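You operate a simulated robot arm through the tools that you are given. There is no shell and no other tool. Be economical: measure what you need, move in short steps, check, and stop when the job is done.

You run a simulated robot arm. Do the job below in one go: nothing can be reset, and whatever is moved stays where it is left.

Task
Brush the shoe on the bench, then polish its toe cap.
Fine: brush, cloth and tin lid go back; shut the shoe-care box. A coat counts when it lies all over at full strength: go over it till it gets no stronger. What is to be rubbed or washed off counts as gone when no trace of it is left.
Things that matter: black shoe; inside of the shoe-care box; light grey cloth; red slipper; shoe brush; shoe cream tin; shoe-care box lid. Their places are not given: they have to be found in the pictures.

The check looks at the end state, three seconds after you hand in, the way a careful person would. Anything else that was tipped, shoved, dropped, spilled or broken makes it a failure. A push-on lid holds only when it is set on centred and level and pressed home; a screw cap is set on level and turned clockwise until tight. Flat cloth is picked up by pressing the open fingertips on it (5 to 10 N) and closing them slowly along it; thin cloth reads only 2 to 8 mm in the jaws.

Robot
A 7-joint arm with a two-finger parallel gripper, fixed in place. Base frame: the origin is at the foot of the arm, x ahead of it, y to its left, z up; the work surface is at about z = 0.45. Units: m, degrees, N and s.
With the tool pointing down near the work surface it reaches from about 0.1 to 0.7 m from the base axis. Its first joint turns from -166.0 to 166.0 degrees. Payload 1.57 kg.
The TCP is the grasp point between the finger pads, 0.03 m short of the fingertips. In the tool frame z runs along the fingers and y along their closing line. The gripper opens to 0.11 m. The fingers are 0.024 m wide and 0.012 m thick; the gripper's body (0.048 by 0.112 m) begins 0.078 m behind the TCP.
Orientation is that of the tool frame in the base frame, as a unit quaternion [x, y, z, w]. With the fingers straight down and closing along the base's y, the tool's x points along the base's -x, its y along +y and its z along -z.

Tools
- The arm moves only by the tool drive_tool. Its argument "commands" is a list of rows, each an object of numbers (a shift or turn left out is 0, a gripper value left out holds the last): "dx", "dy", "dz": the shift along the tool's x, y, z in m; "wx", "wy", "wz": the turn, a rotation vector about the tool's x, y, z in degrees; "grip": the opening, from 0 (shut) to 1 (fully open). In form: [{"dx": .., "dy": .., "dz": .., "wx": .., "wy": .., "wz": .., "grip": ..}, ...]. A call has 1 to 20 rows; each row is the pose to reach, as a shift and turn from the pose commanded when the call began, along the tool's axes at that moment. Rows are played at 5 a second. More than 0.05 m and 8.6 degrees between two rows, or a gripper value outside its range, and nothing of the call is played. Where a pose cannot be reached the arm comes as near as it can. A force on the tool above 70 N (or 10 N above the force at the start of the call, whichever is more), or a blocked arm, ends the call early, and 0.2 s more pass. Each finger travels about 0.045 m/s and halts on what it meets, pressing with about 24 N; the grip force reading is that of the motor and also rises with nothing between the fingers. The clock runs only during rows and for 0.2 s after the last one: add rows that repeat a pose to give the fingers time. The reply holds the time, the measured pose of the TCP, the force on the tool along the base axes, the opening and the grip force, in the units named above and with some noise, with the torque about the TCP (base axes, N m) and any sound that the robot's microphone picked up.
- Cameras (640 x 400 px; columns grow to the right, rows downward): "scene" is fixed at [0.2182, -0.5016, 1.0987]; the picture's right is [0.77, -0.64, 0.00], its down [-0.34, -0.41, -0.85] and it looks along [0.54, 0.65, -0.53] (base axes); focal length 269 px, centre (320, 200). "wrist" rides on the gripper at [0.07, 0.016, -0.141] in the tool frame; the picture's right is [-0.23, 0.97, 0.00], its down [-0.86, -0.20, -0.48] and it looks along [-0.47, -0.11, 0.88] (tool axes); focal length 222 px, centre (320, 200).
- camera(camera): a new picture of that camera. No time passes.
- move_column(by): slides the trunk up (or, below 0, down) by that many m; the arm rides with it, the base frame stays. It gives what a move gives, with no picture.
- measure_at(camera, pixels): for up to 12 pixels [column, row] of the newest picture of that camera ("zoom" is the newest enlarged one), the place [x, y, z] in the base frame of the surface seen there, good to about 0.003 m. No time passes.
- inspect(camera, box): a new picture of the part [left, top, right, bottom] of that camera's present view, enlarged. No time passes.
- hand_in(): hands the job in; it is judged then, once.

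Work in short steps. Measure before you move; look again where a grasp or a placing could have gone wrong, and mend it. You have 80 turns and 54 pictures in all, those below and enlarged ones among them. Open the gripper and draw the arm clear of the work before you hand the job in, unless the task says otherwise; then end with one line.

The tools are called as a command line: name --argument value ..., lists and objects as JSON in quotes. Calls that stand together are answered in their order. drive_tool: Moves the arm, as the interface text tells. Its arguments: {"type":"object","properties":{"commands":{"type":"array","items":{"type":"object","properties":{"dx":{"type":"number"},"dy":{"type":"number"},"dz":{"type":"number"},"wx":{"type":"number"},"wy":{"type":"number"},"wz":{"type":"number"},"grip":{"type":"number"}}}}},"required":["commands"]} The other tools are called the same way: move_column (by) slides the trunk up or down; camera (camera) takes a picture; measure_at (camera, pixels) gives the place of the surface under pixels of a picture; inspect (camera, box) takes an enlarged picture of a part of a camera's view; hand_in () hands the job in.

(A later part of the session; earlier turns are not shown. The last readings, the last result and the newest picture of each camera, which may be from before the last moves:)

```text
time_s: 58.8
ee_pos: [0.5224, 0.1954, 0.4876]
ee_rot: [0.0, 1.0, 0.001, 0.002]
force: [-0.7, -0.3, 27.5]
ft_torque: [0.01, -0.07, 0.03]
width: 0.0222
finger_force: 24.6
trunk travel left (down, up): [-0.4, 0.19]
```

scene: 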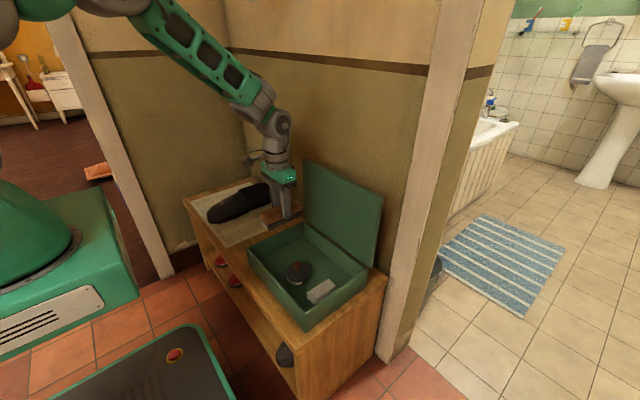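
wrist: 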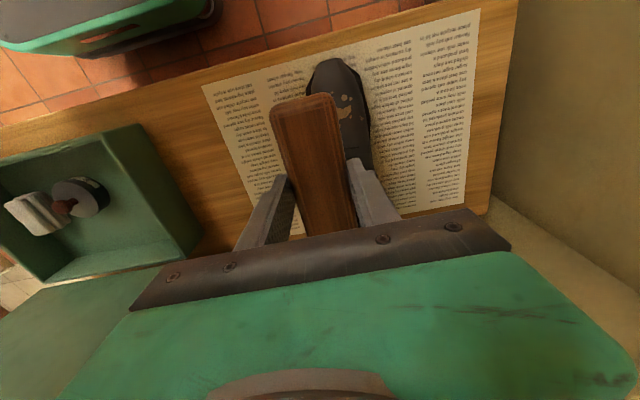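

The lid rests on the bench with its bottom about 38 mm below the TCP. I'll ease off, open, rise and go above the box to look.

drive_tool --commands '[{"dz": -0.001}, {"dz": -0.001, "grip": 0.5}, {"dz": -0.001}, {"dz": -0.001}, {"dz": -0.001}, {"dz": -0.04}, {"dz": -0.08}, {"dz": -0.12}, {"dz": -0.16}, {"dz": -0.2}, {"dz": -0.23, "dy": -0.04}, {"dz": -0.23, "dy": -0.085}, {"dz": -0.23, "dy": -0.13}, {"dz": -0.23, "dy": -0.175}, {"dz": -0.23, "dy": -0.21}, {"dz": -0.23, "dy": -0.21}]'

camera --camera "wrist"

```text
time_s: 62.2
ee_pos: [0.52, -0.0161, 0.7178]
ee_rot: [0.0, 1.0, 0.0, 0.001]
force: [-0.1, 0.0, 0.2]
ft_torque: [-0.02, 0.01, 0.05]
width: 0.0548
finger_force: 0.0
trunk travel left (down, up): [-0.4, 0.19]
```

```text
25 pictures are left
```

wrist: 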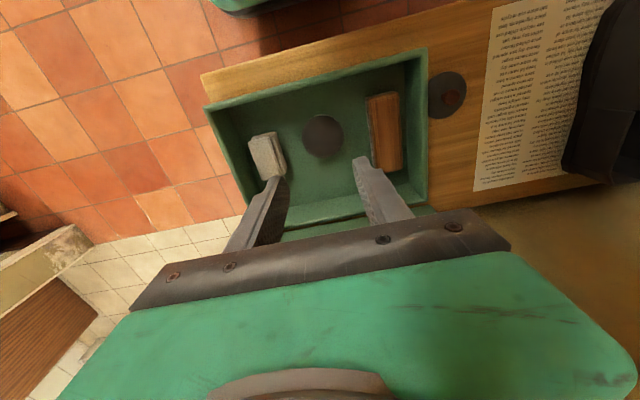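

The lid is on the bench (449,96), the open tin at (323,137) and the cloth at (267,155). I'll measure these.

measure_at --camera "wrist" --pixels '[[452, 98], [431, 98], [466, 93], [446, 74], [303, 137], [342, 135], [322, 118], [323, 137], [323, 158], [255, 140], [270, 137], [262, 155]]'

```text
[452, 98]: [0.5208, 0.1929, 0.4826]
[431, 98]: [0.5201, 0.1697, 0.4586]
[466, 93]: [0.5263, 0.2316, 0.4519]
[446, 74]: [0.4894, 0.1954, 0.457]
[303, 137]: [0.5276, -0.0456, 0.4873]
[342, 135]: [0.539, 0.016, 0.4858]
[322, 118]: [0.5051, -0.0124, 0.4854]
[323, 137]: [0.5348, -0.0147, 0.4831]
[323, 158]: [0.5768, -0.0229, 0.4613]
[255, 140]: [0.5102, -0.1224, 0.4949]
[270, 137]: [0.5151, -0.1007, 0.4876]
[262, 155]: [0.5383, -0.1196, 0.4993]
```

I'll check the left inner wall clearance next to the cloth.

measure_at --camera "wrist" --pixels '[[243, 145], [238, 150], [230, 130], [247, 165], [225, 130], [283, 160], [276, 165], [285, 175]]'

```text
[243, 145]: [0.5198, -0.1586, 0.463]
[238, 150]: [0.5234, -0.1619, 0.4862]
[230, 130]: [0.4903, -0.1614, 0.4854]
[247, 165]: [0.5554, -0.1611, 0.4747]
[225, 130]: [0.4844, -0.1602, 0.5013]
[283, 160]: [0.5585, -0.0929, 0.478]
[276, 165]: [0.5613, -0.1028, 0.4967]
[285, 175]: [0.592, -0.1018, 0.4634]
```

The wall is at y −0.161 and the cloth spans −0.134 to −0.093. I'll descend around it and grip its upper half.

drive_tool --commands '[{"dx": -0.008, "dy": -0.032, "dz": 0.02, "grip": 0.545}, {"dx": -0.016, "dy": -0.064, "dz": 0.04}, {"dx": -0.024, "dy": -0.095, "dz": 0.06}, {"dx": -0.024, "dy": -0.095, "dz": 0.1}, {"dx": -0.024, "dy": -0.095, "dz": 0.14}, {"dx": -0.024, "dy": -0.095, "dz": 0.18}, {"dx": -0.024, "dy": -0.095, "dz": 0.2}, {"dx": -0.024, "dy": -0.095, "dz": 0.2125}, {"dx": -0.024, "dy": -0.095, "dz": 0.2125}, {"dx": -0.024, "dy": -0.095, "dz": 0.2125, "grip": 0.0}, {"dx": -0.024, "dy": -0.095, "dz": 0.2125}, {"dx": -0.024, "dy": -0.095, "dz": 0.2125}, {"dx": -0.024, "dy": -0.095, "dz": 0.2125}, {"dx": -0.024, "dy": -0.095, "dz": 0.2125}, {"dx": -0.024, "dy": -0.095, "dz": 0.2125}]'

```text
time_s: 65.4
ee_pos: [0.545, -0.1113, 0.5047]
ee_rot: [0.0, 1.0, 0.0, 0.0]
force: [0.0, 0.1, -0.1]
ft_torque: [-0.02, -0.01, 0.02]
width: 0.0447
finger_force: 24.5
trunk travel left (down, up): [-0.4, 0.19]
```

The cloth pad is held at 45 mm, with its bottom about 47 mm below the TCP. I'll lift it, tilt it 12° toe-end down and hover over the tin.

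drive_tool --commands '[{"dz": -0.03}, {"dz": -0.06}, {"dz": -0.09}, {"dx": -0.003, "dy": 0.03, "dz": -0.09, "wy": -4}, {"dx": -0.006, "dy": 0.06, "dz": -0.08, "wy": -8}, {"dx": -0.0095, "dy": 0.0965, "dz": -0.06, "wy": -12}, {"dx": -0.0095, "dy": 0.0965, "dz": -0.055, "wy": -12}, {"dx": -0.0095, "dy": 0.0965, "dz": -0.055, "wy": -12}]'

inspect --camera "scene" --box '[240, 195, 380, 320]'

```text
time_s: 67.2
ee_pos: [0.5547, -0.0119, 0.5575]
ee_rot: [0.0, 0.995, 0.0, 0.104]
force: [0.5, 0.2, 0.5]
ft_torque: [0.0, 0.01, -0.02]
width: 0.0447
finger_force: 24.2
trunk travel left (down, up): [-0.4, 0.19]
```

```text
3.20 times, centred on (310, 258) of scene
```

zoom: 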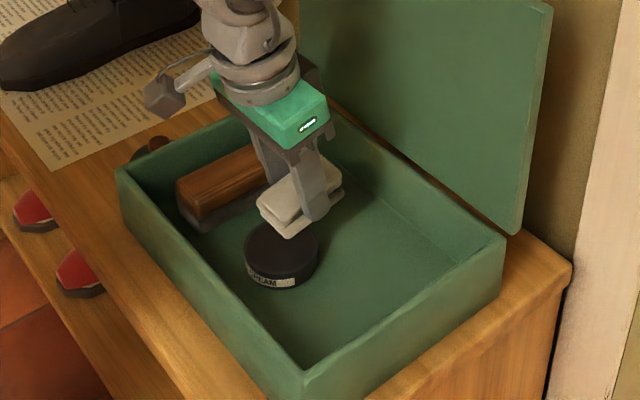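

The pad is over the tin with the lower end inside it. I'll lower straight down until light contact.

drive_tool --commands '[{"dx": 0.0025, "dy": -0.001, "dz": 0.0117}, {"dx": 0.0037, "dy": -0.001, "dz": 0.0176}, {"dx": 0.0044, "dy": -0.001, "dz": 0.0205}, {"dx": 0.0048, "dy": -0.001, "dz": 0.0225}, {"dx": 0.0048, "dy": -0.001, "dz": 0.0225}]'

```text
time_s: 68.4
ee_pos: [0.5534, -0.0152, 0.5346]
ee_rot: [0.001, 0.995, 0.0, 0.104]
force: [0.2, 0.2, -0.5]
ft_torque: [0.01, -0.01, 0.02]
width: 0.0448
finger_force: 23.4
trunk travel left (down, up): [-0.4, 0.19]
```

drive_tool --commands '[{"dx": 0.0004, "dz": 0.002}, {"dx": 0.0008, "dz": 0.004}, {"dx": 0.0012, "dz": 0.006}, {"dx": 0.0012, "dz": 0.006}]'

```text
time_s: 69.4
ee_pos: [0.5552, -0.0147, 0.5313]
ee_rot: [0.001, 0.994, 0.0, 0.107]
force: [2.3, 0.9, 21.6]
ft_torque: [0.07, 0.53, -0.05]
width: 0.0446
finger_force: 24.0
trunk travel left (down, up): [-0.4, 0.19]
```

Contact is 22 N at the lower end. I'll ease off slightly, work the pad ±4 mm in the cream, then rise.

drive_tool --commands '[{"dz": -0.002}, {"dy": 0.004, "dz": -0.002}, {"dy": -0.004, "dz": -0.002}, {"dy": 0.004, "dz": -0.002}, {"dy": 0, "dz": -0.002}, {"dy": 0, "dx": 0.005, "dz": -0.001}, {"dy": 0, "dx": -0.005, "dz": -0.001}, {"dy": 0, "dx": 0, "dz": -0.002}, {"dz": -0.03}, {"dz": -0.07}, {"dz": -0.09}, {"dz": -0.09}]'

inspect --camera "scene" --box '[240, 175, 380, 310]'

```text
time_s: 72.0
ee_pos: [0.536, -0.0148, 0.6183]
ee_rot: [0.0, 0.994, 0.0, 0.105]
force: [-0.5, 0.6, -0.3]
ft_torque: [0.01, 0.02, 0.01]
width: 0.0448
finger_force: 23.7
trunk travel left (down, up): [-0.4, 0.19]
```

```text
2.96 times, centred on (310, 242) of scene
```

zoom: 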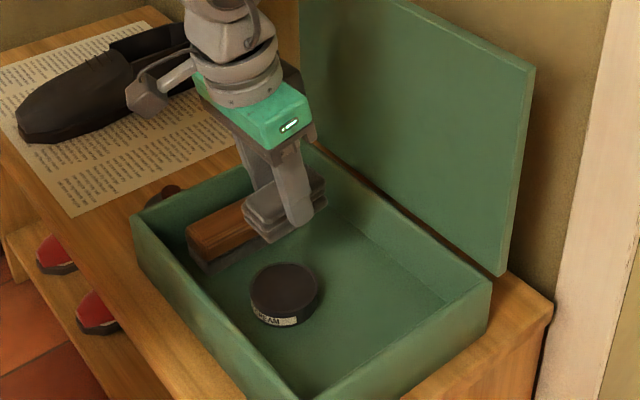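

The tin stands as before and the pad looks darkened by cream. I'll carry it to just above the toe cap.

drive_tool --commands '[{"dx": 0.008, "dy": 0.042, "dz": -0.0017}, {"dx": 0.016, "dy": 0.084, "dz": -0.0034}, {"dx": 0.024, "dy": 0.126, "dz": -0.0051}, {"dx": 0.032, "dy": 0.168, "dz": -0.0068}, {"dx": 0.04, "dy": 0.21, "dz": -0.0085}, {"dx": 0.048, "dy": 0.252, "dz": -0.0102}, {"dx": 0.056, "dy": 0.294, "dz": -0.0119}, {"dx": 0.064, "dy": 0.336, "dz": -0.0136}, {"dx": 0.072, "dy": 0.378, "dz": -0.0153}, {"dx": 0.08, "dy": 0.42, "dz": -0.017}, {"dx": 0.0861, "dy": 0.46, "dz": -0.0183}, {"dx": 0.0861, "dy": 0.467, "dz": -0.0183}, {"dx": 0.0905, "dy": 0.467, "dz": 0.005}, {"dx": 0.095, "dy": 0.467, "dz": 0.0237}, {"dx": 0.095, "dy": 0.467, "dz": 0.0237}]'

inspect --camera "scene" --box '[180, 140, 310, 240]'

```text
time_s: 75.2
ee_pos: [0.4479, 0.4518, 0.5744]
ee_rot: [0.0, 0.995, 0.0, 0.105]
force: [1.0, 0.8, -0.3]
ft_torque: [0.0, 0.0, 0.05]
width: 0.0447
finger_force: 24.2
trunk travel left (down, up): [-0.4, 0.19]
```

```text
4.00 times, centred on (245, 190) of scene
```

zoom: 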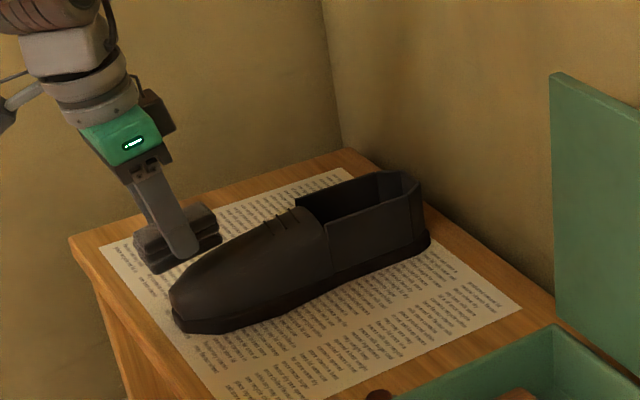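

The pad is clearly loaded with black cream. I'll lower to the toe cap in small steps.

drive_tool --commands '[{"dz": 0.012}, {"dz": 0.018}, {"dz": 0.022}, {"dz": 0.025}, {"dz": 0.025}]'

```text
time_s: 76.4
ee_pos: [0.4527, 0.4519, 0.55]
ee_rot: [0.001, 0.995, -0.001, 0.104]
force: [-0.2, 0.2, -0.3]
ft_torque: [0.01, -0.01, 0.01]
width: 0.0449
finger_force: 24.1
trunk travel left (down, up): [-0.4, 0.19]
```

drive_tool --commands '[{"dz": 0.001}, {"dz": 0.002}, {"dz": 0.003}, {"dz": 0.004}, {"dz": 0.005}, {"dz": 0.005}]'

```text
time_s: 77.8
ee_pos: [0.4535, 0.4522, 0.5445]
ee_rot: [-0.001, 0.994, 0.0, 0.105]
force: [0.5, 0.0, -0.9]
ft_torque: [0.0, -0.01, -0.02]
width: 0.045
finger_force: 24.0
trunk travel left (down, up): [-0.4, 0.19]
```

No contact yet, so I'll continue down in 1 mm steps.

drive_tool --commands '[{"dz": 0.001}, {"dz": 0.002}, {"dz": 0.003}, {"dz": 0.004}, {"dz": 0.004}]'

```text
time_s: 79.0
ee_pos: [0.4541, 0.4526, 0.5423]
ee_rot: [0.0, 0.994, 0.0, 0.106]
force: [-3.3, -4.1, 7.4]
ft_torque: [-0.12, -0.31, -0.17]
width: 0.0446
finger_force: 23.7
trunk travel left (down, up): [-0.4, 0.19]
```

Contact is 7 N, but the torque shows the heel end of the pad touching first. I'll tilt 7° more nose-down, ease off 1 mm, and stroke gently.

drive_tool --commands '[{"dz": -0.004, "wy": -3}, {"dx": 0.004, "dz": -0.004, "wy": -7}, {"dx": 0.004, "dz": -0.002, "wy": -7}, {"dx": 0.004, "dz": 0.0, "wy": -7}, {"dx": 0.004, "dz": 0.001, "wy": -7}, {"dx": 0.004, "dz": 0.001, "wy": -7}]'

```text
time_s: 80.4
ee_pos: [0.4515, 0.4513, 0.5396]
ee_rot: [0.0, 0.986, -0.001, 0.166]
force: [-0.1, 0.3, 0.3]
ft_torque: [0.01, -0.02, -0.01]
width: 0.045
finger_force: 24.0
trunk travel left (down, up): [-0.4, 0.19]
```

drive_tool --commands '[{"dz": 0.001}, {"dz": 0.002}, {"dz": 0.003}, {"dz": 0.004}, {"dz": 0.004}]'

```text
time_s: 81.6
ee_pos: [0.4521, 0.4532, 0.5379]
ee_rot: [0.0, 0.986, 0.001, 0.166]
force: [-6.6, -4.2, 20.5]
ft_torque: [-0.18, 0.64, 0.04]
width: 0.0446
finger_force: 23.7
trunk travel left (down, up): [-0.4, 0.19]
```

About 20 N on the toe end. I'll rub with small strokes at three cross positions, then lift and look.

drive_tool --commands '[{"dz": -0.001}, {"dx": 0.006, "dz": -0.001}, {"dx": -0.012, "dz": -0.001}, {"dx": 0.006, "dz": -0.001}, {"dx": -0.012, "dz": -0.001}, {"dy": 0.01, "dz": -0.001}, {"dx": 0.006, "dy": 0.018, "dz": 0}, {"dx": -0.012, "dy": 0.018, "dz": 0}, {"dx": 0.006, "dy": 0.018, "dz": 0}, {"dx": -0.012, "dy": 0.018, "dz": 0}, {"dy": 0, "dz": -0.001}, {"dx": 0.006, "dy": -0.018, "dz": 0}, {"dx": -0.012, "dy": -0.018, "dz": 0}, {"dx": 0.006, "dy": -0.018, "dz": 0}, {"dx": -0.012, "dy": -0.018, "dz": 0}, {"dy": -0.02, "dz": -0.02}, {"dy": -0.05, "dz": -0.05}, {"dy": -0.08, "dz": -0.08}, {"dy": -0.1, "dz": -0.1}, {"dy": -0.1, "dz": -0.1}]'

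inspect --camera "wrist" --box '[270, 20, 530, 200]'

```text
time_s: 85.8
ee_pos: [0.4176, 0.3527, 0.6321]
ee_rot: [0.0, 0.986, 0.0, 0.165]
force: [0.6, -1.6, -0.5]
ft_torque: [0.0, 0.01, 0.04]
width: 0.0448
finger_force: 23.9
trunk travel left (down, up): [-0.4, 0.19]
```

```text
2.22 times, centred on (400, 110) of wrist
```

zoom: 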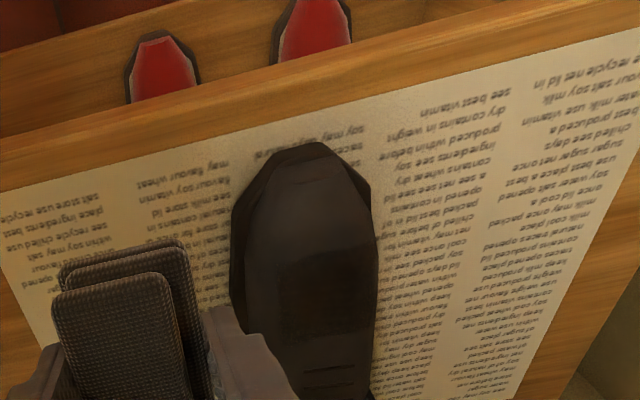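

A darker patch shows at about zoom (325,300). I'll zoom closer to see what has been coated.

inspect --camera "wrist" --box '[355, 70, 435, 190]'

```text
3.33 times, centred on (395, 130) of wrist
```

zoom: 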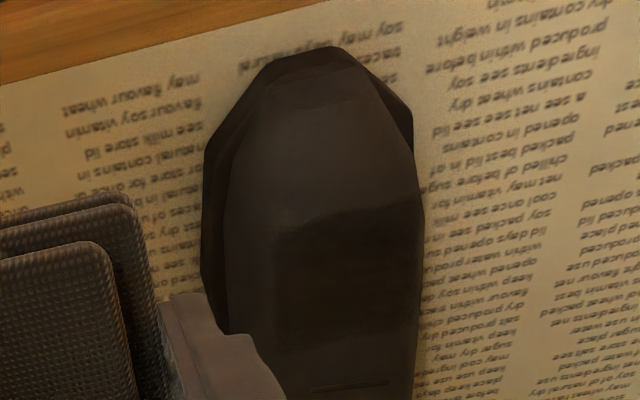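

The coat landed too far toward the heel. I'll measure its extent and the toe.

measure_at --camera "zoom" --pixels '[[340, 212], [300, 215], [385, 205], [276, 270], [345, 340], [345, 250], [340, 100], [340, 150], [300, 150], [380, 150], [260, 150], [330, 80]]'

```text
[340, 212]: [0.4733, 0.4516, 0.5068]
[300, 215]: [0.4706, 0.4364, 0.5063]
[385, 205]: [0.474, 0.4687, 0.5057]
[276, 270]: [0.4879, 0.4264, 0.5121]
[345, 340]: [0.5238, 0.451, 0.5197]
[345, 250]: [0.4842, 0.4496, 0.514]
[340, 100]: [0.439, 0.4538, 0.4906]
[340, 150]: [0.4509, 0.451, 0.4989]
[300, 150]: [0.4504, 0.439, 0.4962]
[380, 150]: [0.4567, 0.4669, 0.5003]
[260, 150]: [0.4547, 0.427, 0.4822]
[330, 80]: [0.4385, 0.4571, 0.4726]
```

The coat lies at x 0.472–0.524, so the pad's heel half did the touching. The toe front slopes 20–35°, so I'll tilt 14° more and shift forward to hover over the toe front.

drive_tool --commands '[{"dx": 0.005, "dy": 0.025, "dz": 0.012, "wy": -4}, {"dx": 0.012, "dy": 0.05, "dz": 0.027, "wy": -8}, {"dx": 0.018, "dy": 0.075, "dz": 0.045, "wy": -11}, {"dx": 0.0281, "dy": 0.099, "dz": 0.062, "wy": -14}, {"dx": 0.0281, "dy": 0.099, "dz": 0.0755, "wy": -14}, {"dx": 0.0281, "dy": 0.099, "dz": 0.0755, "wy": -14}]'

inspect --camera "scene" --box '[180, 150, 290, 235]'

```text
time_s: 87.2
ee_pos: [0.417, 0.4513, 0.5492]
ee_rot: [0.001, 0.959, 0.0, 0.285]
force: [0.2, -0.3, -0.4]
ft_torque: [-0.01, 0.0, -0.03]
width: 0.0449
finger_force: 24.6
trunk travel left (down, up): [-0.4, 0.19]
```

```text
4.71 times, centred on (235, 192) of scene
```

zoom: 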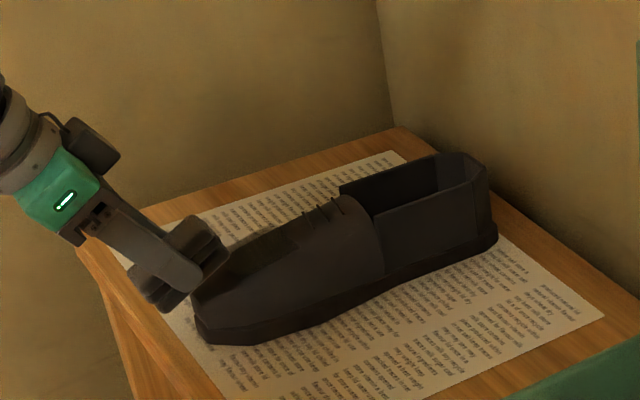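

The pad is now angled with the toe front. I'll lower along the tool axis until contact.

drive_tool --commands '[{"dz": 0.008}, {"dz": 0.013}, {"dz": 0.016}, {"dz": 0.018}, {"dz": 0.02}, {"dz": 0.02}]'

```text
time_s: 88.6
ee_pos: [0.4298, 0.4506, 0.5331]
ee_rot: [0.0, 0.959, 0.0, 0.285]
force: [0.4, 0.4, -0.6]
ft_torque: [0.01, 0.01, -0.03]
width: 0.0447
finger_force: 23.7
trunk travel left (down, up): [-0.4, 0.19]
```

drive_tool --commands '[{"dz": 0.001}, {"dz": 0.002}, {"dz": 0.003}, {"dz": 0.004}, {"dz": 0.005}, {"dz": 0.006}, {"dz": 0.006}]'

```text
time_s: 90.2
ee_pos: [0.4322, 0.4516, 0.5311]
ee_rot: [-0.001, 0.958, 0.003, 0.287]
force: [-12.9, -2.5, 25.2]
ft_torque: [-0.07, 0.31, 0.01]
width: 0.0448
finger_force: 24.2
trunk travel left (down, up): [-0.4, 0.19]
```

Good, well-aligned contact. I'll rub side to side on the front, then further back while rocking the tilt, ending with a lift.

drive_tool --commands '[{"dz": -0.0015}, {"dy": 0.01, "dz": -0.0015}, {"dy": 0.02, "dz": -0.0005, "wx": 5}, {"dy": 0.0, "dz": -0.0015}, {"dy": -0.02, "dz": -0.0005, "wx": -5}, {"dy": 0, "dz": -0.0015}, {"dx": -0.008, "dz": 0.0, "wy": 3}, {"dx": -0.008, "dy": 0.02, "dz": 0.001, "wy": 3, "wx": 5}, {"dx": -0.008, "dy": 0, "dz": 0.0, "wy": 3}, {"dx": -0.008, "dy": -0.02, "dz": 0.001, "wy": 3, "wx": -5}, {"dx": -0.008, "dz": 0.0, "wy": 3}, {"dx": -0.016, "dz": 0.002, "wy": 6}, {"dx": -0.016, "dy": 0.02, "dz": 0.003, "wy": 6, "wx": 5}, {"dx": -0.016, "dy": 0, "dz": 0.002, "wy": 6}, {"dx": -0.016, "dy": -0.02, "dz": 0.003, "wy": 6, "wx": -5}, {"dx": -0.016, "dz": 0.002, "wy": 6}, {"dx": 0, "dz": -0.0015}, {"dx": 0, "dz": -0.0015}]'

```text
time_s: 94.0
ee_pos: [0.4296, 0.4535, 0.5299]
ee_rot: [0.0, 0.959, 0.001, 0.285]
force: [-2.2, 1.0, 9.1]
ft_torque: [0.05, 0.0, -0.01]
width: 0.0449
finger_force: 23.9
trunk travel left (down, up): [-0.4, 0.19]
```

Still 9 N of contact, so the rubbing was real. I'll lift and look at the coat.

drive_tool --commands '[{"dz": -0.025}, {"dy": -0.03, "dz": -0.06}, {"dy": -0.07, "dz": -0.085}, {"dy": -0.1, "dz": -0.1}, {"dy": -0.1, "dz": -0.1}]'

inspect --camera "wrist" --box '[330, 60, 470, 220]'

```text
time_s: 95.2
ee_pos: [0.3762, 0.3494, 0.6127]
ee_rot: [0.0, 0.959, 0.0, 0.285]
force: [0.0, -0.3, 0.2]
ft_torque: [0.01, 0.0, 0.01]
width: 0.0448
finger_force: 24.1
trunk travel left (down, up): [-0.4, 0.19]
```

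```text
2.50 times, centred on (400, 140) of wrist
```

zoom: 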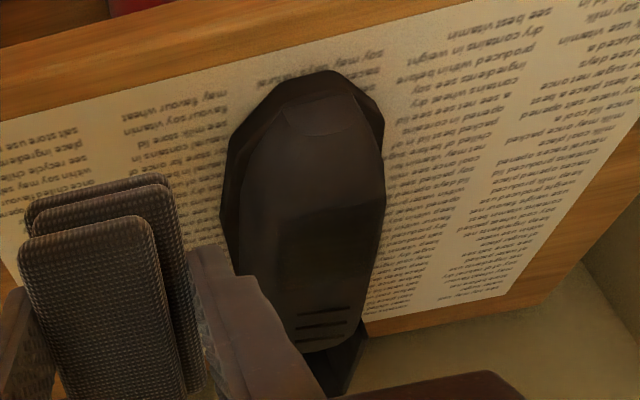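

The dark patch is unchanged by rubbing further forward; its extent (x 0.472–0.524, y 0.426–0.49) matches the area the specks covered. I'll zoom in on its evenness.

inspect --camera "wrist" --box '[420, 120, 500, 200]'

inspect --camera "scene" --box '[200, 185, 260, 225]'

```text
5.00 times, centred on (460, 160) of wrist
```

zoom: 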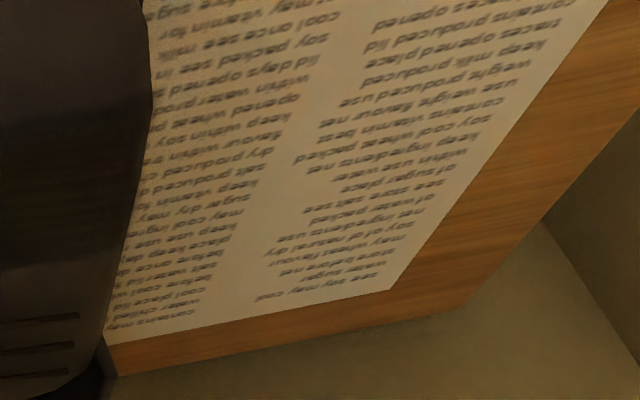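

```text
10.00 times, centred on (230, 205) of scene
```

zoom: 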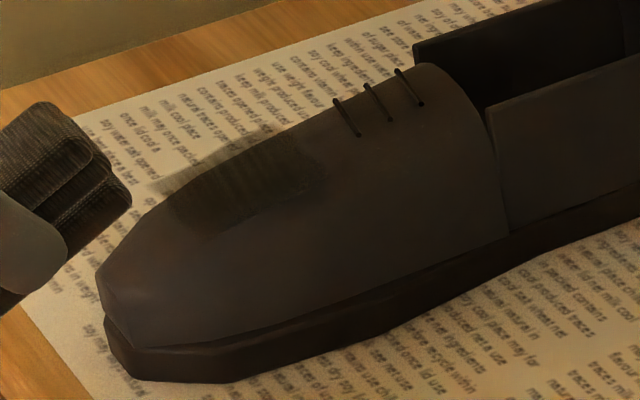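

The patch seems bounded where the coat can lie, but it looks streaky and fainter toward its back edge. I'll go over that area again, hovering at (0.497, 0.455) with a 14° tilt.

drive_tool --commands '[{"dx": -0.018, "dy": 0.021, "dz": 0.012, "wy": 4}, {"dx": -0.036, "dy": 0.042, "dz": 0.024, "wy": 8}, {"dx": -0.054, "dy": 0.063, "dz": 0.035, "wy": 12}, {"dx": -0.072, "dy": 0.084, "dz": 0.047, "wy": 16}, {"dx": -0.0908, "dy": 0.105, "dz": 0.059, "wy": 19}, {"dx": -0.077, "dy": 0.105, "dz": 0.08, "wy": 19}, {"dx": -0.0643, "dy": 0.105, "dz": 0.0999, "wy": 19}, {"dx": -0.0643, "dy": 0.105, "dz": 0.0999, "wy": 19}]'

```text
time_s: 97.0
ee_pos: [0.4851, 0.4559, 0.5646]
ee_rot: [0.0, 0.993, 0.0, 0.122]
force: [0.0, -1.1, 0.0]
ft_torque: [-0.02, -0.01, 0.01]
width: 0.0448
finger_force: 24.0
trunk travel left (down, up): [-0.4, 0.19]
```

drive_tool --commands '[{"dz": 0.008}, {"dz": 0.011}, {"dz": 0.013}, {"dz": 0.015}, {"dz": 0.016}, {"dz": 0.016}]'

```text
time_s: 98.4
ee_pos: [0.4877, 0.4551, 0.55]
ee_rot: [0.0, 0.992, 0.0, 0.122]
force: [0.0, 0.4, -0.4]
ft_torque: [0.01, -0.01, -0.01]
width: 0.0445
finger_force: 24.6
trunk travel left (down, up): [-0.4, 0.19]
```

drive_tool --commands '[{"dz": 0.001}, {"dz": 0.002}, {"dz": 0.003}, {"dz": 0.004}, {"dz": 0.005}, {"dz": 0.005}]'

```text
time_s: 99.8
ee_pos: [0.4886, 0.4563, 0.5462]
ee_rot: [0.0, 0.992, 0.002, 0.123]
force: [-9.2, -3.2, 18.5]
ft_torque: [-0.17, -0.61, -0.23]
width: 0.0449
finger_force: 24.0
trunk travel left (down, up): [-0.4, 0.19]
```

Contact is 18 N but at the heel end of the pad; I'll tilt 6° more nose-down and re-seat.

drive_tool --commands '[{"dz": -0.004, "wy": -3}, {"dz": -0.004, "wy": -6}, {"dz": -0.001, "wy": -6}, {"dz": 0.0, "wy": -6}, {"dz": 0.001, "wy": -6}, {"dz": 0.002, "wy": -6}, {"dz": 0.002, "wy": -6}]'

```text
time_s: 101.4
ee_pos: [0.4906, 0.4566, 0.5438]
ee_rot: [0.0, 0.985, 0.0, 0.173]
force: [-3.0, -2.9, 6.3]
ft_torque: [-0.1, -0.21, -0.11]
width: 0.0448
finger_force: 23.8
trunk travel left (down, up): [-0.4, 0.19]
```

Still the heel end; I'll tilt 5° more.

drive_tool --commands '[{"dz": -0.003, "wy": -3}, {"dz": -0.002, "wy": -5}, {"dz": 0.0, "wy": -5}, {"dz": 0.001, "wy": -5}, {"dz": 0.002, "wy": -5}, {"dz": 0.003, "wy": -5}, {"dz": 0.003, "wy": -5}]'

```text
time_s: 103.0
ee_pos: [0.4913, 0.4563, 0.5425]
ee_rot: [0.0, 0.976, 0.001, 0.218]
force: [-5.7, 1.3, 17.4]
ft_torque: [-0.03, 0.65, -0.01]
width: 0.0449
finger_force: 23.9
trunk travel left (down, up): [-0.4, 0.19]
```

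The right tilt is between the last two. I'll rub the patch in strokes with slight rocking, covering both sides.

drive_tool --commands '[{"dz": -0.001, "wy": 1}, {"dx": 0.012, "dz": -0.001, "wy": 1}, {"dx": -0.012, "dz": 0, "wy": 2.5}, {"dx": 0.012, "dz": -0.001, "wy": 1}, {"dx": -0.012, "dz": 0, "wy": 3}, {"dy": 0.012, "dz": 0, "wy": 2}, {"dx": 0.012, "dy": 0.022, "dz": 0.001, "wy": 1, "wx": 5}, {"dx": -0.012, "dy": 0.022, "dz": 0.0015, "wy": 2.5, "wx": 5}, {"dx": 0.012, "dy": 0.022, "dz": 0.001, "wy": 1, "wx": 5}, {"dx": -0.012, "dy": 0.022, "dz": 0.0015, "wy": 3, "wx": 5}, {"dy": 0.0, "dz": 0, "wy": 2}, {"dx": 0.012, "dy": -0.022, "dz": 0.001, "wy": 1, "wx": -5}, {"dx": -0.012, "dy": -0.022, "dz": 0.0015, "wy": 2.5, "wx": -5}, {"dx": 0.012, "dy": -0.022, "dz": 0.001, "wy": 1, "wx": -5}, {"dx": -0.012, "dy": -0.022, "dz": 0.0015, "wy": 3, "wx": -5}, {"dy": 0.0, "dz": 0.0, "wy": 2}, {"dz": 0.0005, "wy": 2}]'

```text
time_s: 106.6
ee_pos: [0.49, 0.4578, 0.5392]
ee_rot: [-0.001, 0.98, 0.0, 0.199]
force: [-1.8, 1.3, 5.6]
ft_torque: [-0.02, -0.19, 0.02]
width: 0.0447
finger_force: 24.4
trunk travel left (down, up): [-0.4, 0.19]
```

Contact has been kept (6 N). I'll lift aside and look at the patch.

drive_tool --commands '[{"dz": -0.02}, {"dy": -0.03, "dz": -0.05}, {"dy": -0.06, "dz": -0.08}, {"dy": -0.09, "dz": -0.1}, {"dy": -0.09, "dz": -0.1}]'

inspect --camera "wrist" --box '[320, 30, 440, 170]'

```text
time_s: 107.8
ee_pos: [0.452, 0.3659, 0.6308]
ee_rot: [0.0, 0.98, 0.0, 0.2]
force: [0.1, -0.9, 0.0]
ft_torque: [-0.02, -0.01, -0.01]
width: 0.0446
finger_force: 24.1
trunk travel left (down, up): [-0.4, 0.19]
```

```text
2.86 times, centred on (380, 100) of wrist
```

zoom: 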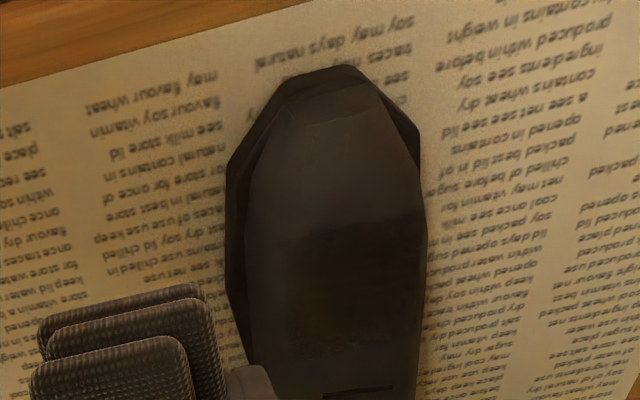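

The patch now seems to extend further back with an uneven rear edge. I'll measure its borders.

measure_at --camera "zoom" --pixels '[[360, 230], [320, 234], [400, 220], [297, 290], [300, 345], [340, 360], [390, 345], [415, 270], [350, 130], [260, 290], [385, 385]]'

inspect --camera "scene" --box '[200, 180, 260, 222]'

```text
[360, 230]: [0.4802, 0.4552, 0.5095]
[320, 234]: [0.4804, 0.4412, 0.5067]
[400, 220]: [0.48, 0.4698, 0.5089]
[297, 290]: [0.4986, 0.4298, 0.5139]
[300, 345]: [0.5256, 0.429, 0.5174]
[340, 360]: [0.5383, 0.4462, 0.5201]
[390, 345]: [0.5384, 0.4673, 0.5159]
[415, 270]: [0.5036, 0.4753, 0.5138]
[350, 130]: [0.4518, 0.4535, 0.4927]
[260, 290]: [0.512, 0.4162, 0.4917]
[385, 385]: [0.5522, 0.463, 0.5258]
```

```text
9.52 times, centred on (230, 201) of scene
```

zoom: 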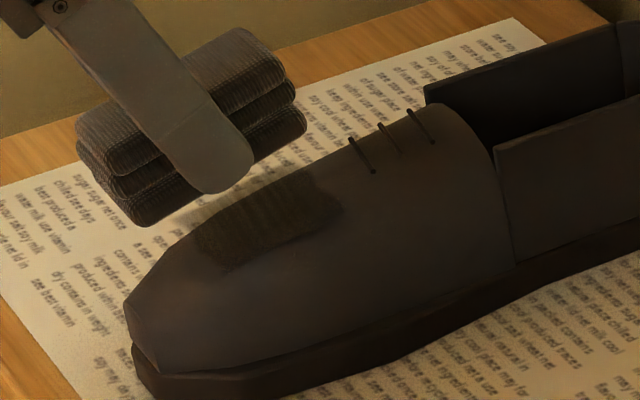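

The coat stays bounded at the same area relative to the shoe, though the shoe has been nudged about 1 cm toward +x. I'll rub once more with strokes pressing only toward −x, which both strengthens the coat and draws the shoe back.

drive_tool --commands '[{"dx": -0.01, "dy": 0.03, "dz": 0.04}, {"dx": -0.018, "dy": 0.065, "dz": 0.075}, {"dx": -0.018, "dy": 0.09, "dz": 0.097}, {"dx": -0.018, "dy": 0.09, "dz": 0.1035}, {"dx": -0.006, "dy": 0.09, "dz": 0.1025}, {"dx": 0.006, "dy": 0.09, "dz": 0.1015}, {"dx": -0.01, "dy": 0.1, "dz": 0.096}, {"dx": -0.018, "dy": 0.11, "dz": 0.1045, "wx": 5}, {"dx": -0.006, "dy": 0.11, "dz": 0.104, "wx": 5}, {"dx": 0.006, "dy": 0.11, "dz": 0.103, "wx": 5}, {"dx": -0.01, "dy": 0.09, "dz": 0.096}, {"dx": -0.018, "dy": 0.07, "dz": 0.1045, "wx": -5}, {"dx": -0.006, "dy": 0.07, "dz": 0.104, "wx": -5}, {"dx": 0.006, "dy": 0.07, "dz": 0.103, "wx": -5}, {"dx": -0.01, "dy": 0.08, "dz": 0.096}, {"dx": -0.018, "dy": 0.09, "dz": 0.1045}, {"dx": -0.006, "dy": 0.09, "dz": 0.1035}, {"dx": 0.006, "dy": 0.09, "dz": 0.1025}, {"dx": 0.006, "dy": 0.09, "dz": 0.1025}]'

```text
refused: row 1 steps farther than a row can; nothing moved
```

drive_tool --commands '[{"dx": -0.006, "dy": 0.025, "dz": 0.035}, {"dx": -0.012, "dy": 0.055, "dz": 0.07}, {"dx": -0.018, "dy": 0.085, "dz": 0.096}, {"dx": -0.018, "dy": 0.09, "dz": 0.1035}, {"dx": -0.006, "dy": 0.09, "dz": 0.1025}, {"dx": 0.006, "dy": 0.09, "dz": 0.1015}, {"dx": -0.01, "dy": 0.1, "dz": 0.096}, {"dx": -0.018, "dy": 0.11, "dz": 0.1045, "wx": 5}, {"dx": -0.006, "dy": 0.11, "dz": 0.104, "wx": 5}, {"dx": 0.006, "dy": 0.11, "dz": 0.103, "wx": 5}, {"dx": -0.01, "dy": 0.09, "dz": 0.096}, {"dx": -0.018, "dy": 0.07, "dz": 0.1045, "wx": -5}, {"dx": -0.006, "dy": 0.07, "dz": 0.104, "wx": -5}, {"dx": 0.006, "dy": 0.07, "dz": 0.103, "wx": -5}, {"dx": -0.01, "dy": 0.08, "dz": 0.096}, {"dx": -0.018, "dy": 0.09, "dz": 0.1045}, {"dx": -0.006, "dy": 0.09, "dz": 0.1035}, {"dx": 0.006, "dy": 0.09, "dz": 0.1025}, {"dx": 0.006, "dy": 0.09, "dz": 0.1025}]'

inspect --camera "scene" --box '[200, 180, 260, 222]'

```text
time_s: 111.8
ee_pos: [0.4882, 0.4569, 0.5379]
ee_rot: [0.001, 0.98, 0.002, 0.201]
force: [4.9, 3.0, 18.0]
ft_torque: [0.08, -0.05, 0.03]
width: 0.0447
finger_force: 24.4
trunk travel left (down, up): [-0.4, 0.19]
```

```text
9.52 times, centred on (230, 201) of scene
```

zoom: 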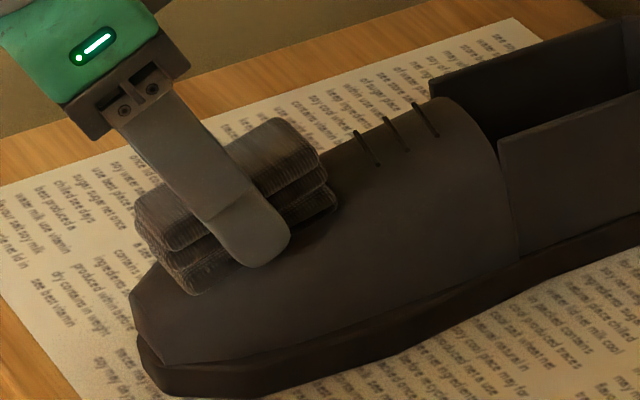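

The pad sits flush on the shoe and its toe end looks lighter, so cream may be running out. I'll lift and compare the patch.

drive_tool --commands '[{"dz": -0.025}, {"dy": -0.03, "dz": -0.06}, {"dy": -0.065, "dz": -0.085}, {"dy": -0.1, "dz": -0.1}, {"dy": -0.1, "dz": -0.1}]'

inspect --camera "scene" --box '[200, 180, 260, 222]'

```text
time_s: 113.0
ee_pos: [0.449, 0.3552, 0.6258]
ee_rot: [0.0, 0.98, 0.0, 0.199]
force: [-0.3, 0.5, -0.6]
ft_torque: [0.01, -0.01, 0.01]
width: 0.0445
finger_force: 23.9
trunk travel left (down, up): [-0.4, 0.19]
```

```text
9.52 times, centred on (230, 201) of scene
5 turns are left
```

zoom: 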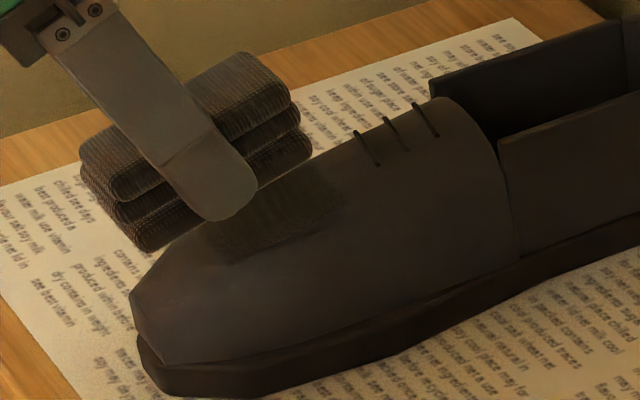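

Five turns remain, so I'll chain the moves. The coat is as it was. The chain returns the cloth to its spot, releases it, then goes to the lid on the bench at (0.521, 0.195), grips the knob, lifts and looks.

drive_tool --commands '[{"dx": -0.007, "dy": -0.039, "dz": 0.003, "wy": 1}, {"dx": -0.014, "dy": -0.078, "dz": 0.006, "wy": 2}, {"dx": -0.021, "dy": -0.117, "dz": 0.009, "wy": 3}, {"dx": -0.028, "dy": -0.156, "dz": 0.012, "wy": 4}, {"dx": -0.034, "dy": -0.195, "dz": 0.0145, "wy": 5}, {"dx": -0.041, "dy": -0.234, "dz": 0.0174, "wy": 6}, {"dx": -0.048, "dy": -0.273, "dz": 0.0204, "wy": 7}, {"dx": -0.055, "dy": -0.312, "dz": 0.0233, "wy": 8}, {"dx": -0.062, "dy": -0.351, "dz": 0.0263, "wy": 9}, {"dx": -0.069, "dy": -0.39, "dz": 0.0293, "wy": 10}, {"dx": -0.075, "dy": -0.43, "dz": 0.0319, "wy": 11}, {"dx": -0.0819, "dy": -0.4667, "dz": 0.0348, "wy": 12}, {"dx": -0.0819, "dy": -0.4667, "dz": 0.0348, "wy": 12}]'

drive_tool --commands '[{"dx": 0.0076, "dz": 0.0393}, {"dx": 0.0153, "dz": 0.0785}, {"dx": 0.021, "dz": 0.108}, {"dx": 0.0235, "dz": 0.1207}, {"dx": 0.0239, "dz": 0.1227}, {"dx": 0.0242, "dz": 0.1247}, {"dx": 0.0246, "dz": 0.1266}, {"dx": 0.025, "dz": 0.1285}, {"dx": 0.025, "dz": 0.1285}]'

drive_tool --commands '[{"grip": 0.545}, {"grip": 0.545}, {"grip": 0.545}, {"grip": 0.545}, {"dx": -0.004, "dz": -0.02}, {"dx": -0.0115, "dz": -0.059}, {"dx": -0.019, "dz": -0.098}, {"dx": -0.0267, "dz": -0.1374}, {"dx": -0.0286, "dz": -0.1472}, {"dx": -0.0286, "dz": -0.1472}]'

inspect --camera "scene" --box '[220, 195, 380, 320]'

drive_tool --commands '[{"dx": 0.001, "dy": 0.03, "dz": -0.01, "wy": 2, "grip": 0.4}, {"dx": 0.002, "dy": 0.07, "dz": -0.02, "wy": 4}, {"dx": 0.004, "dy": 0.11, "dz": -0.0328, "wy": 6}, {"dx": 0.006, "dy": 0.15, "dz": -0.0328, "wy": 8}, {"dx": 0.008, "dy": 0.19, "dz": -0.0328, "wy": 10}, {"dx": 0.01, "dy": 0.23, "dz": -0.0328, "wy": 11}, {"dx": 0.0115, "dy": 0.27, "dz": -0.0328, "wy": 11}, {"dx": 0.0115, "dy": 0.3065, "dz": -0.0328, "wy": 11}, {"dx": 0.0115, "dy": 0.3065, "dz": -0.0328, "wy": 11}]'

camera --camera "wrist"

measure_at --camera "scene" --pixels '[[209, 216]]'

```text
time_s: 115.8
ee_pos: [0.5365, -0.1129, 0.6284]
ee_rot: [0.0, 0.995, 0.0, 0.096]
force: [-0.7, -0.5, 0.1]
ft_torque: [0.02, 0.01, -0.03]
width: 0.0451
finger_force: 24.0
trunk travel left (down, up): [-0.4, 0.19]
```

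```text
time_s: 117.8
ee_pos: [0.5376, -0.1108, 0.497]
ee_rot: [0.0, 0.995, 0.0, 0.097]
force: [-4.4, 0.9, 15.5]
ft_torque: [0.02, 0.63, 0.0]
width: 0.045
finger_force: 24.1
trunk travel left (down, up): [-0.4, 0.19]
```

```text
time_s: 120.0
ee_pos: [0.5371, -0.1112, 0.6458]
ee_rot: [0.0, 0.995, 0.0, 0.096]
force: [-0.2, -0.4, 0.4]
ft_torque: [-0.01, 0.02, 0.0]
width: 0.06
finger_force: 0.0
trunk travel left (down, up): [-0.4, 0.19]
```

```text
3.20 times, centred on (300, 258) of scene
```

zoom: 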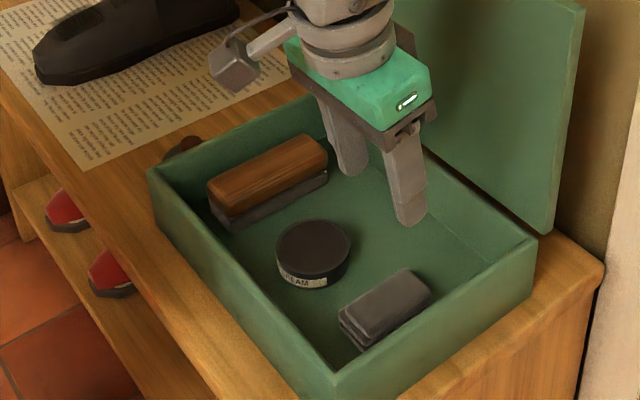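

```text
time_s: 122.0
ee_pos: [0.5183, 0.1961, 0.6731]
ee_rot: [0.001, 1.0, 0.0, 0.0]
force: [0.7, 0.6, -0.4]
ft_torque: [0.0, 0.01, 0.01]
width: 0.0441
finger_force: 0.1
trunk travel left (down, up): [-0.4, 0.19]
```

```text
10 pictures are left
```

wrist: 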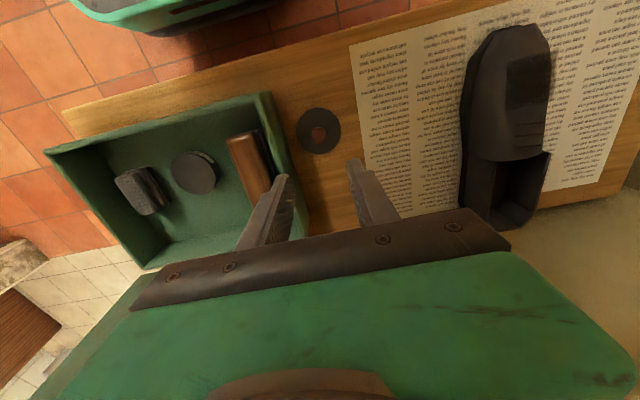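

```text
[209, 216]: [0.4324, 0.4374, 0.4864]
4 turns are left
```

The cloth is back in place. I'll measure the tin and lid from this wrist picture, then grip the lid, lift it and hover over the tin, and measure the open box lid from the scene view.

measure_at --camera "wrist" --pixels '[[193, 170], [173, 172], [213, 168], [190, 153], [197, 189], [319, 133], [299, 133], [338, 130], [317, 110]]'

drive_tool --commands '[{"dx": -0.001, "dz": 0.04, "grip": 0.4}, {"dx": -0.001, "dz": 0.08}, {"dx": -0.001, "dz": 0.12}, {"dx": -0.001, "dz": 0.15}, {"dx": -0.001, "dz": 0.17}, {"dx": -0.001, "dz": 0.184}, {"dx": -0.001, "dz": 0.184}, {"dx": -0.001, "dz": 0.184, "grip": 0}, {"dx": -0.001, "dz": 0.184}, {"dx": -0.001, "dz": 0.184}, {"dx": -0.001, "dz": 0.184}, {"dx": -0.001, "dz": 0.184}]'

drive_tool --commands '[{"dz": -0.03}, {"dz": -0.07}, {"dz": -0.11}, {"dz": -0.14}, {"dx": -0.004, "dy": -0.04, "dz": -0.14}, {"dx": -0.008, "dy": -0.08, "dz": -0.14}, {"dx": -0.011, "dy": -0.12, "dz": -0.14}, {"dx": -0.013, "dy": -0.16, "dz": -0.14}, {"dx": -0.014, "dy": -0.2, "dz": -0.13}, {"dx": -0.014, "dy": -0.21, "dz": -0.11}, {"dx": -0.014, "dy": -0.21, "dz": -0.09}, {"dx": -0.014, "dy": -0.21, "dz": -0.09}]'

camera --camera "scene"

measure_at --camera "scene" --pixels '[[380, 202], [378, 210], [376, 230], [374, 255], [345, 184], [340, 195], [340, 215], [335, 178], [370, 225], [365, 240], [360, 195], [381, 198]]'

inspect --camera "scene" --box '[250, 150, 400, 300]'

```text
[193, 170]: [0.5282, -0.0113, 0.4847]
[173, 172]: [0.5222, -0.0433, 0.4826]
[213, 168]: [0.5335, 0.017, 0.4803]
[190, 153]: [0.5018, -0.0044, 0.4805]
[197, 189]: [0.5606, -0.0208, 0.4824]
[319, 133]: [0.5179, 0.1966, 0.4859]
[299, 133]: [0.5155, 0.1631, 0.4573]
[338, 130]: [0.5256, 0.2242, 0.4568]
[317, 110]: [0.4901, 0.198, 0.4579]
```

```text
time_s: 124.6
ee_pos: [0.5211, 0.1962, 0.4913]
ee_rot: [0.0, 1.0, 0.0, 0.0]
force: [0.1, 0.2, 0.1]
ft_torque: [-0.04, -0.04, 0.02]
width: 0.0223
finger_force: 23.9
trunk travel left (down, up): [-0.4, 0.19]
```

```text
time_s: 127.2
ee_pos: [0.5339, -0.0143, 0.5812]
ee_rot: [0.001, 1.0, 0.0, 0.0]
force: [0.1, 0.6, 0.2]
ft_torque: [-0.02, -0.03, -0.01]
width: 0.0224
finger_force: 23.7
trunk travel left (down, up): [-0.4, 0.19]
```

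```text
9 pictures are left
```

scene: 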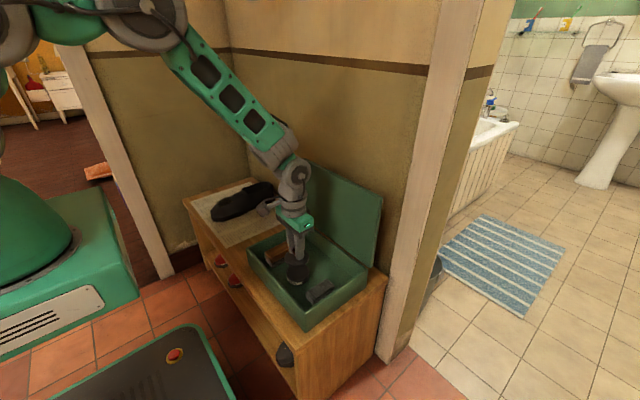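

```text
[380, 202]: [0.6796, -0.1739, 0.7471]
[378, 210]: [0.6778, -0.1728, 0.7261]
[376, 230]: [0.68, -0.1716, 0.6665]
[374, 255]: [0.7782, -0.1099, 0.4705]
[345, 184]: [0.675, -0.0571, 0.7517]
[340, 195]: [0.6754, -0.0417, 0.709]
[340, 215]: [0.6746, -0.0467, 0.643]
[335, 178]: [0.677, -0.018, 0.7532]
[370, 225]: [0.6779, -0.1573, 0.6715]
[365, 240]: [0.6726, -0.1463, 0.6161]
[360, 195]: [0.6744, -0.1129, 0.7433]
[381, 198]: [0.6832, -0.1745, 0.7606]
```

```text
2.67 times, centred on (325, 225) of scene
3 turns are left
```

zoom: 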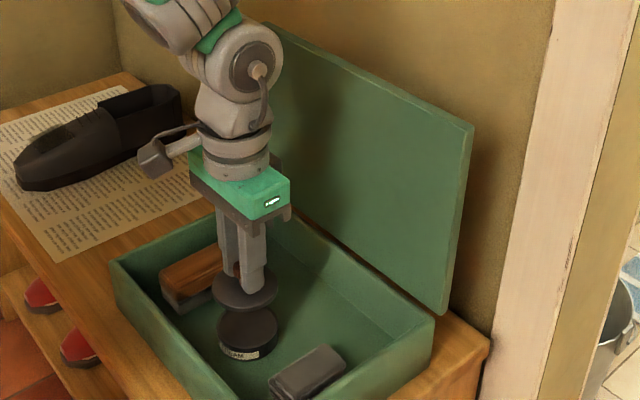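

The lid hovers centred over the tin, and the box lid still stands where I left it. I'll seat and press the tin lid, press the knob again from above, then travel back to the box-lid handle on the recorded path and grip it.

drive_tool --commands '[{"dz": 0.02}, {"dz": 0.04}, {"dz": 0.046}, {"dz": 0.049}, {"dz": 0.051}, {"dz": 0.053}, {"dz": 0.053}]'

drive_tool --commands '[{"dz": -0.002}, {"dz": -0.002, "grip": 0.4}, {"dz": -0.002}, {"dz": -0.002}, {"dz": -0.03}, {"dz": -0.06}, {"dz": -0.06, "grip": 0}, {"dz": -0.06}, {"dz": -0.06}, {"dz": -0.06}, {"dz": -0.06}]'

drive_tool --commands '[{"dz": 0.02}, {"dz": 0.03}, {"dz": 0.034}, {"dz": 0.037}, {"dz": 0.039}, {"dz": 0.041}, {"dz": 0.041}]'

drive_tool --commands '[{"dz": -0.02}, {"dz": -0.06}, {"dz": -0.1}, {"dz": -0.14}, {"dz": -0.18}, {"dx": -0.004, "dz": -0.22}, {"dx": -0.0113, "dy": -0.001, "dz": -0.25}, {"dx": -0.0113, "dy": -0.001, "dz": -0.265}, {"dx": -0.0113, "dy": -0.001, "dz": -0.265}]'

inspect --camera "wrist" --box '[215, 30, 425, 200]'

drive_tool --commands '[{"wz": 8, "grip": 0.25}, {"wz": 16}, {"wz": 24}, {"wz": 32}, {"wz": 40}, {"wz": 48}, {"wz": 56}, {"wz": 64}, {"wz": 72}, {"wz": 80}, {"wz": 88}, {"wz": 90}, {"wz": 90}]'

drive_tool --commands '[{"dy": 0.03, "wx": -1}, {"dy": 0.06, "wx": -2}, {"dy": 0.09, "wx": -4}, {"dy": 0.12, "wx": -6}, {"dy": 0.15, "wx": -8}, {"dy": 0.18, "wx": -8}, {"dy": 0.18, "wx": -8}]'

drive_tool --commands '[{"dy": -0.0042, "dz": 0.03}, {"dy": -0.0084, "dz": 0.06}, {"dy": -0.0119, "dz": 0.085}, {"dy": -0.0136, "dz": 0.097}, {"dy": -0.0151, "dz": 0.1074}, {"dy": -0.0151, "dz": 0.1074}, {"dy": -0.0151, "dz": 0.1074, "grip": 0}, {"dy": -0.0151, "dz": 0.1074}, {"dy": -0.0151, "dz": 0.1074}, {"dy": -0.0151, "dz": 0.1074}]'

inspect --camera "scene" --box '[230, 130, 400, 340]'

```text
time_s: 128.8
ee_pos: [0.5345, -0.0147, 0.5283]
ee_rot: [0.0, 1.0, 0.0, -0.001]
force: [0.2, -0.6, -0.2]
ft_torque: [0.01, -0.01, 0.0]
width: 0.0223
finger_force: 24.3
trunk travel left (down, up): [-0.4, 0.19]
```

```text
time_s: 131.2
ee_pos: [0.5336, -0.0127, 0.5879]
ee_rot: [0.0, 1.0, 0.0, 0.0]
force: [-0.1, 0.0, 0.4]
ft_torque: [0.02, 0.01, -0.02]
width: 0.0
finger_force: 20.8
trunk travel left (down, up): [-0.4, 0.19]
```

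```text
time_s: 132.8
ee_pos: [0.5349, -0.0139, 0.5487]
ee_rot: [0.0, 1.0, 0.001, 0.001]
force: [-0.1, 1.7, 9.5]
ft_torque: [0.08, -0.01, -0.01]
width: 0.0001
finger_force: 21.5
trunk travel left (down, up): [-0.4, 0.19]
heard: snap
```

```text
time_s: 134.8
ee_pos: [0.5452, -0.0158, 0.8136]
ee_rot: [-0.001, 1.0, 0.0, -0.001]
force: [0.3, -0.5, -0.3]
ft_torque: [0.0, 0.02, 0.01]
width: 0.0
finger_force: 21.1
trunk travel left (down, up): [-0.4, 0.19]
```

```text
2.35 times, centred on (320, 115) of wrist
```

zoom: 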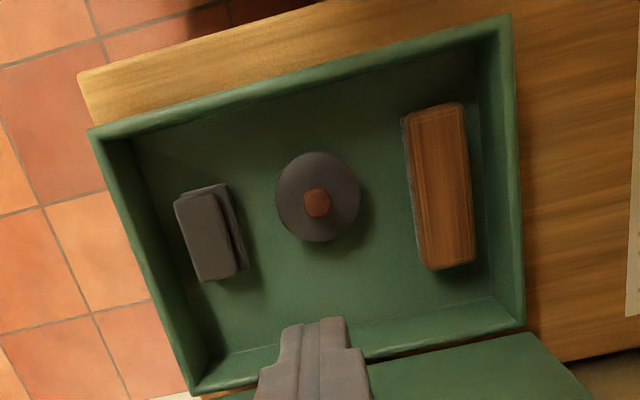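

```text
time_s: 137.6
ee_pos: [0.545, -0.0151, 0.8125]
ee_rot: [0.707, 0.707, 0.0, 0.001]
force: [0.0, -1.1, 0.7]
ft_torque: [-0.02, -0.02, -0.01]
width: 0.0278
finger_force: 0.0
trunk travel left (down, up): [-0.4, 0.19]
```

```text
time_s: 139.2
ee_pos: [0.7257, -0.0155, 0.8115]
ee_rot: [0.706, 0.705, 0.049, 0.05]
force: [-0.1, 0.8, 0.2]
ft_torque: [-0.02, 0.0, 0.01]
width: 0.0275
finger_force: 0.1
trunk travel left (down, up): [-0.4, 0.19]
```

```text
time_s: 141.4
ee_pos: [0.7256, -0.0146, 0.7033]
ee_rot: [0.706, 0.705, 0.049, 0.05]
force: [-0.2, -0.2, -2.1]
ft_torque: [-0.02, 0.0, 0.0]
width: 0.0157
finger_force: 31.5
trunk travel left (down, up): [-0.4, 0.19]
```

```text
1.90 times, centred on (315, 235) of scene
2 turns are left
```

zoom: 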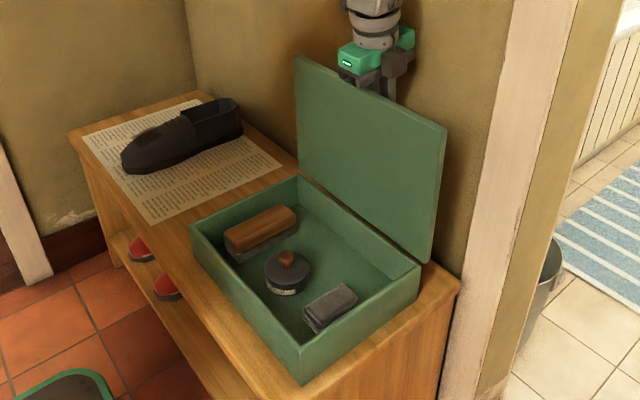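

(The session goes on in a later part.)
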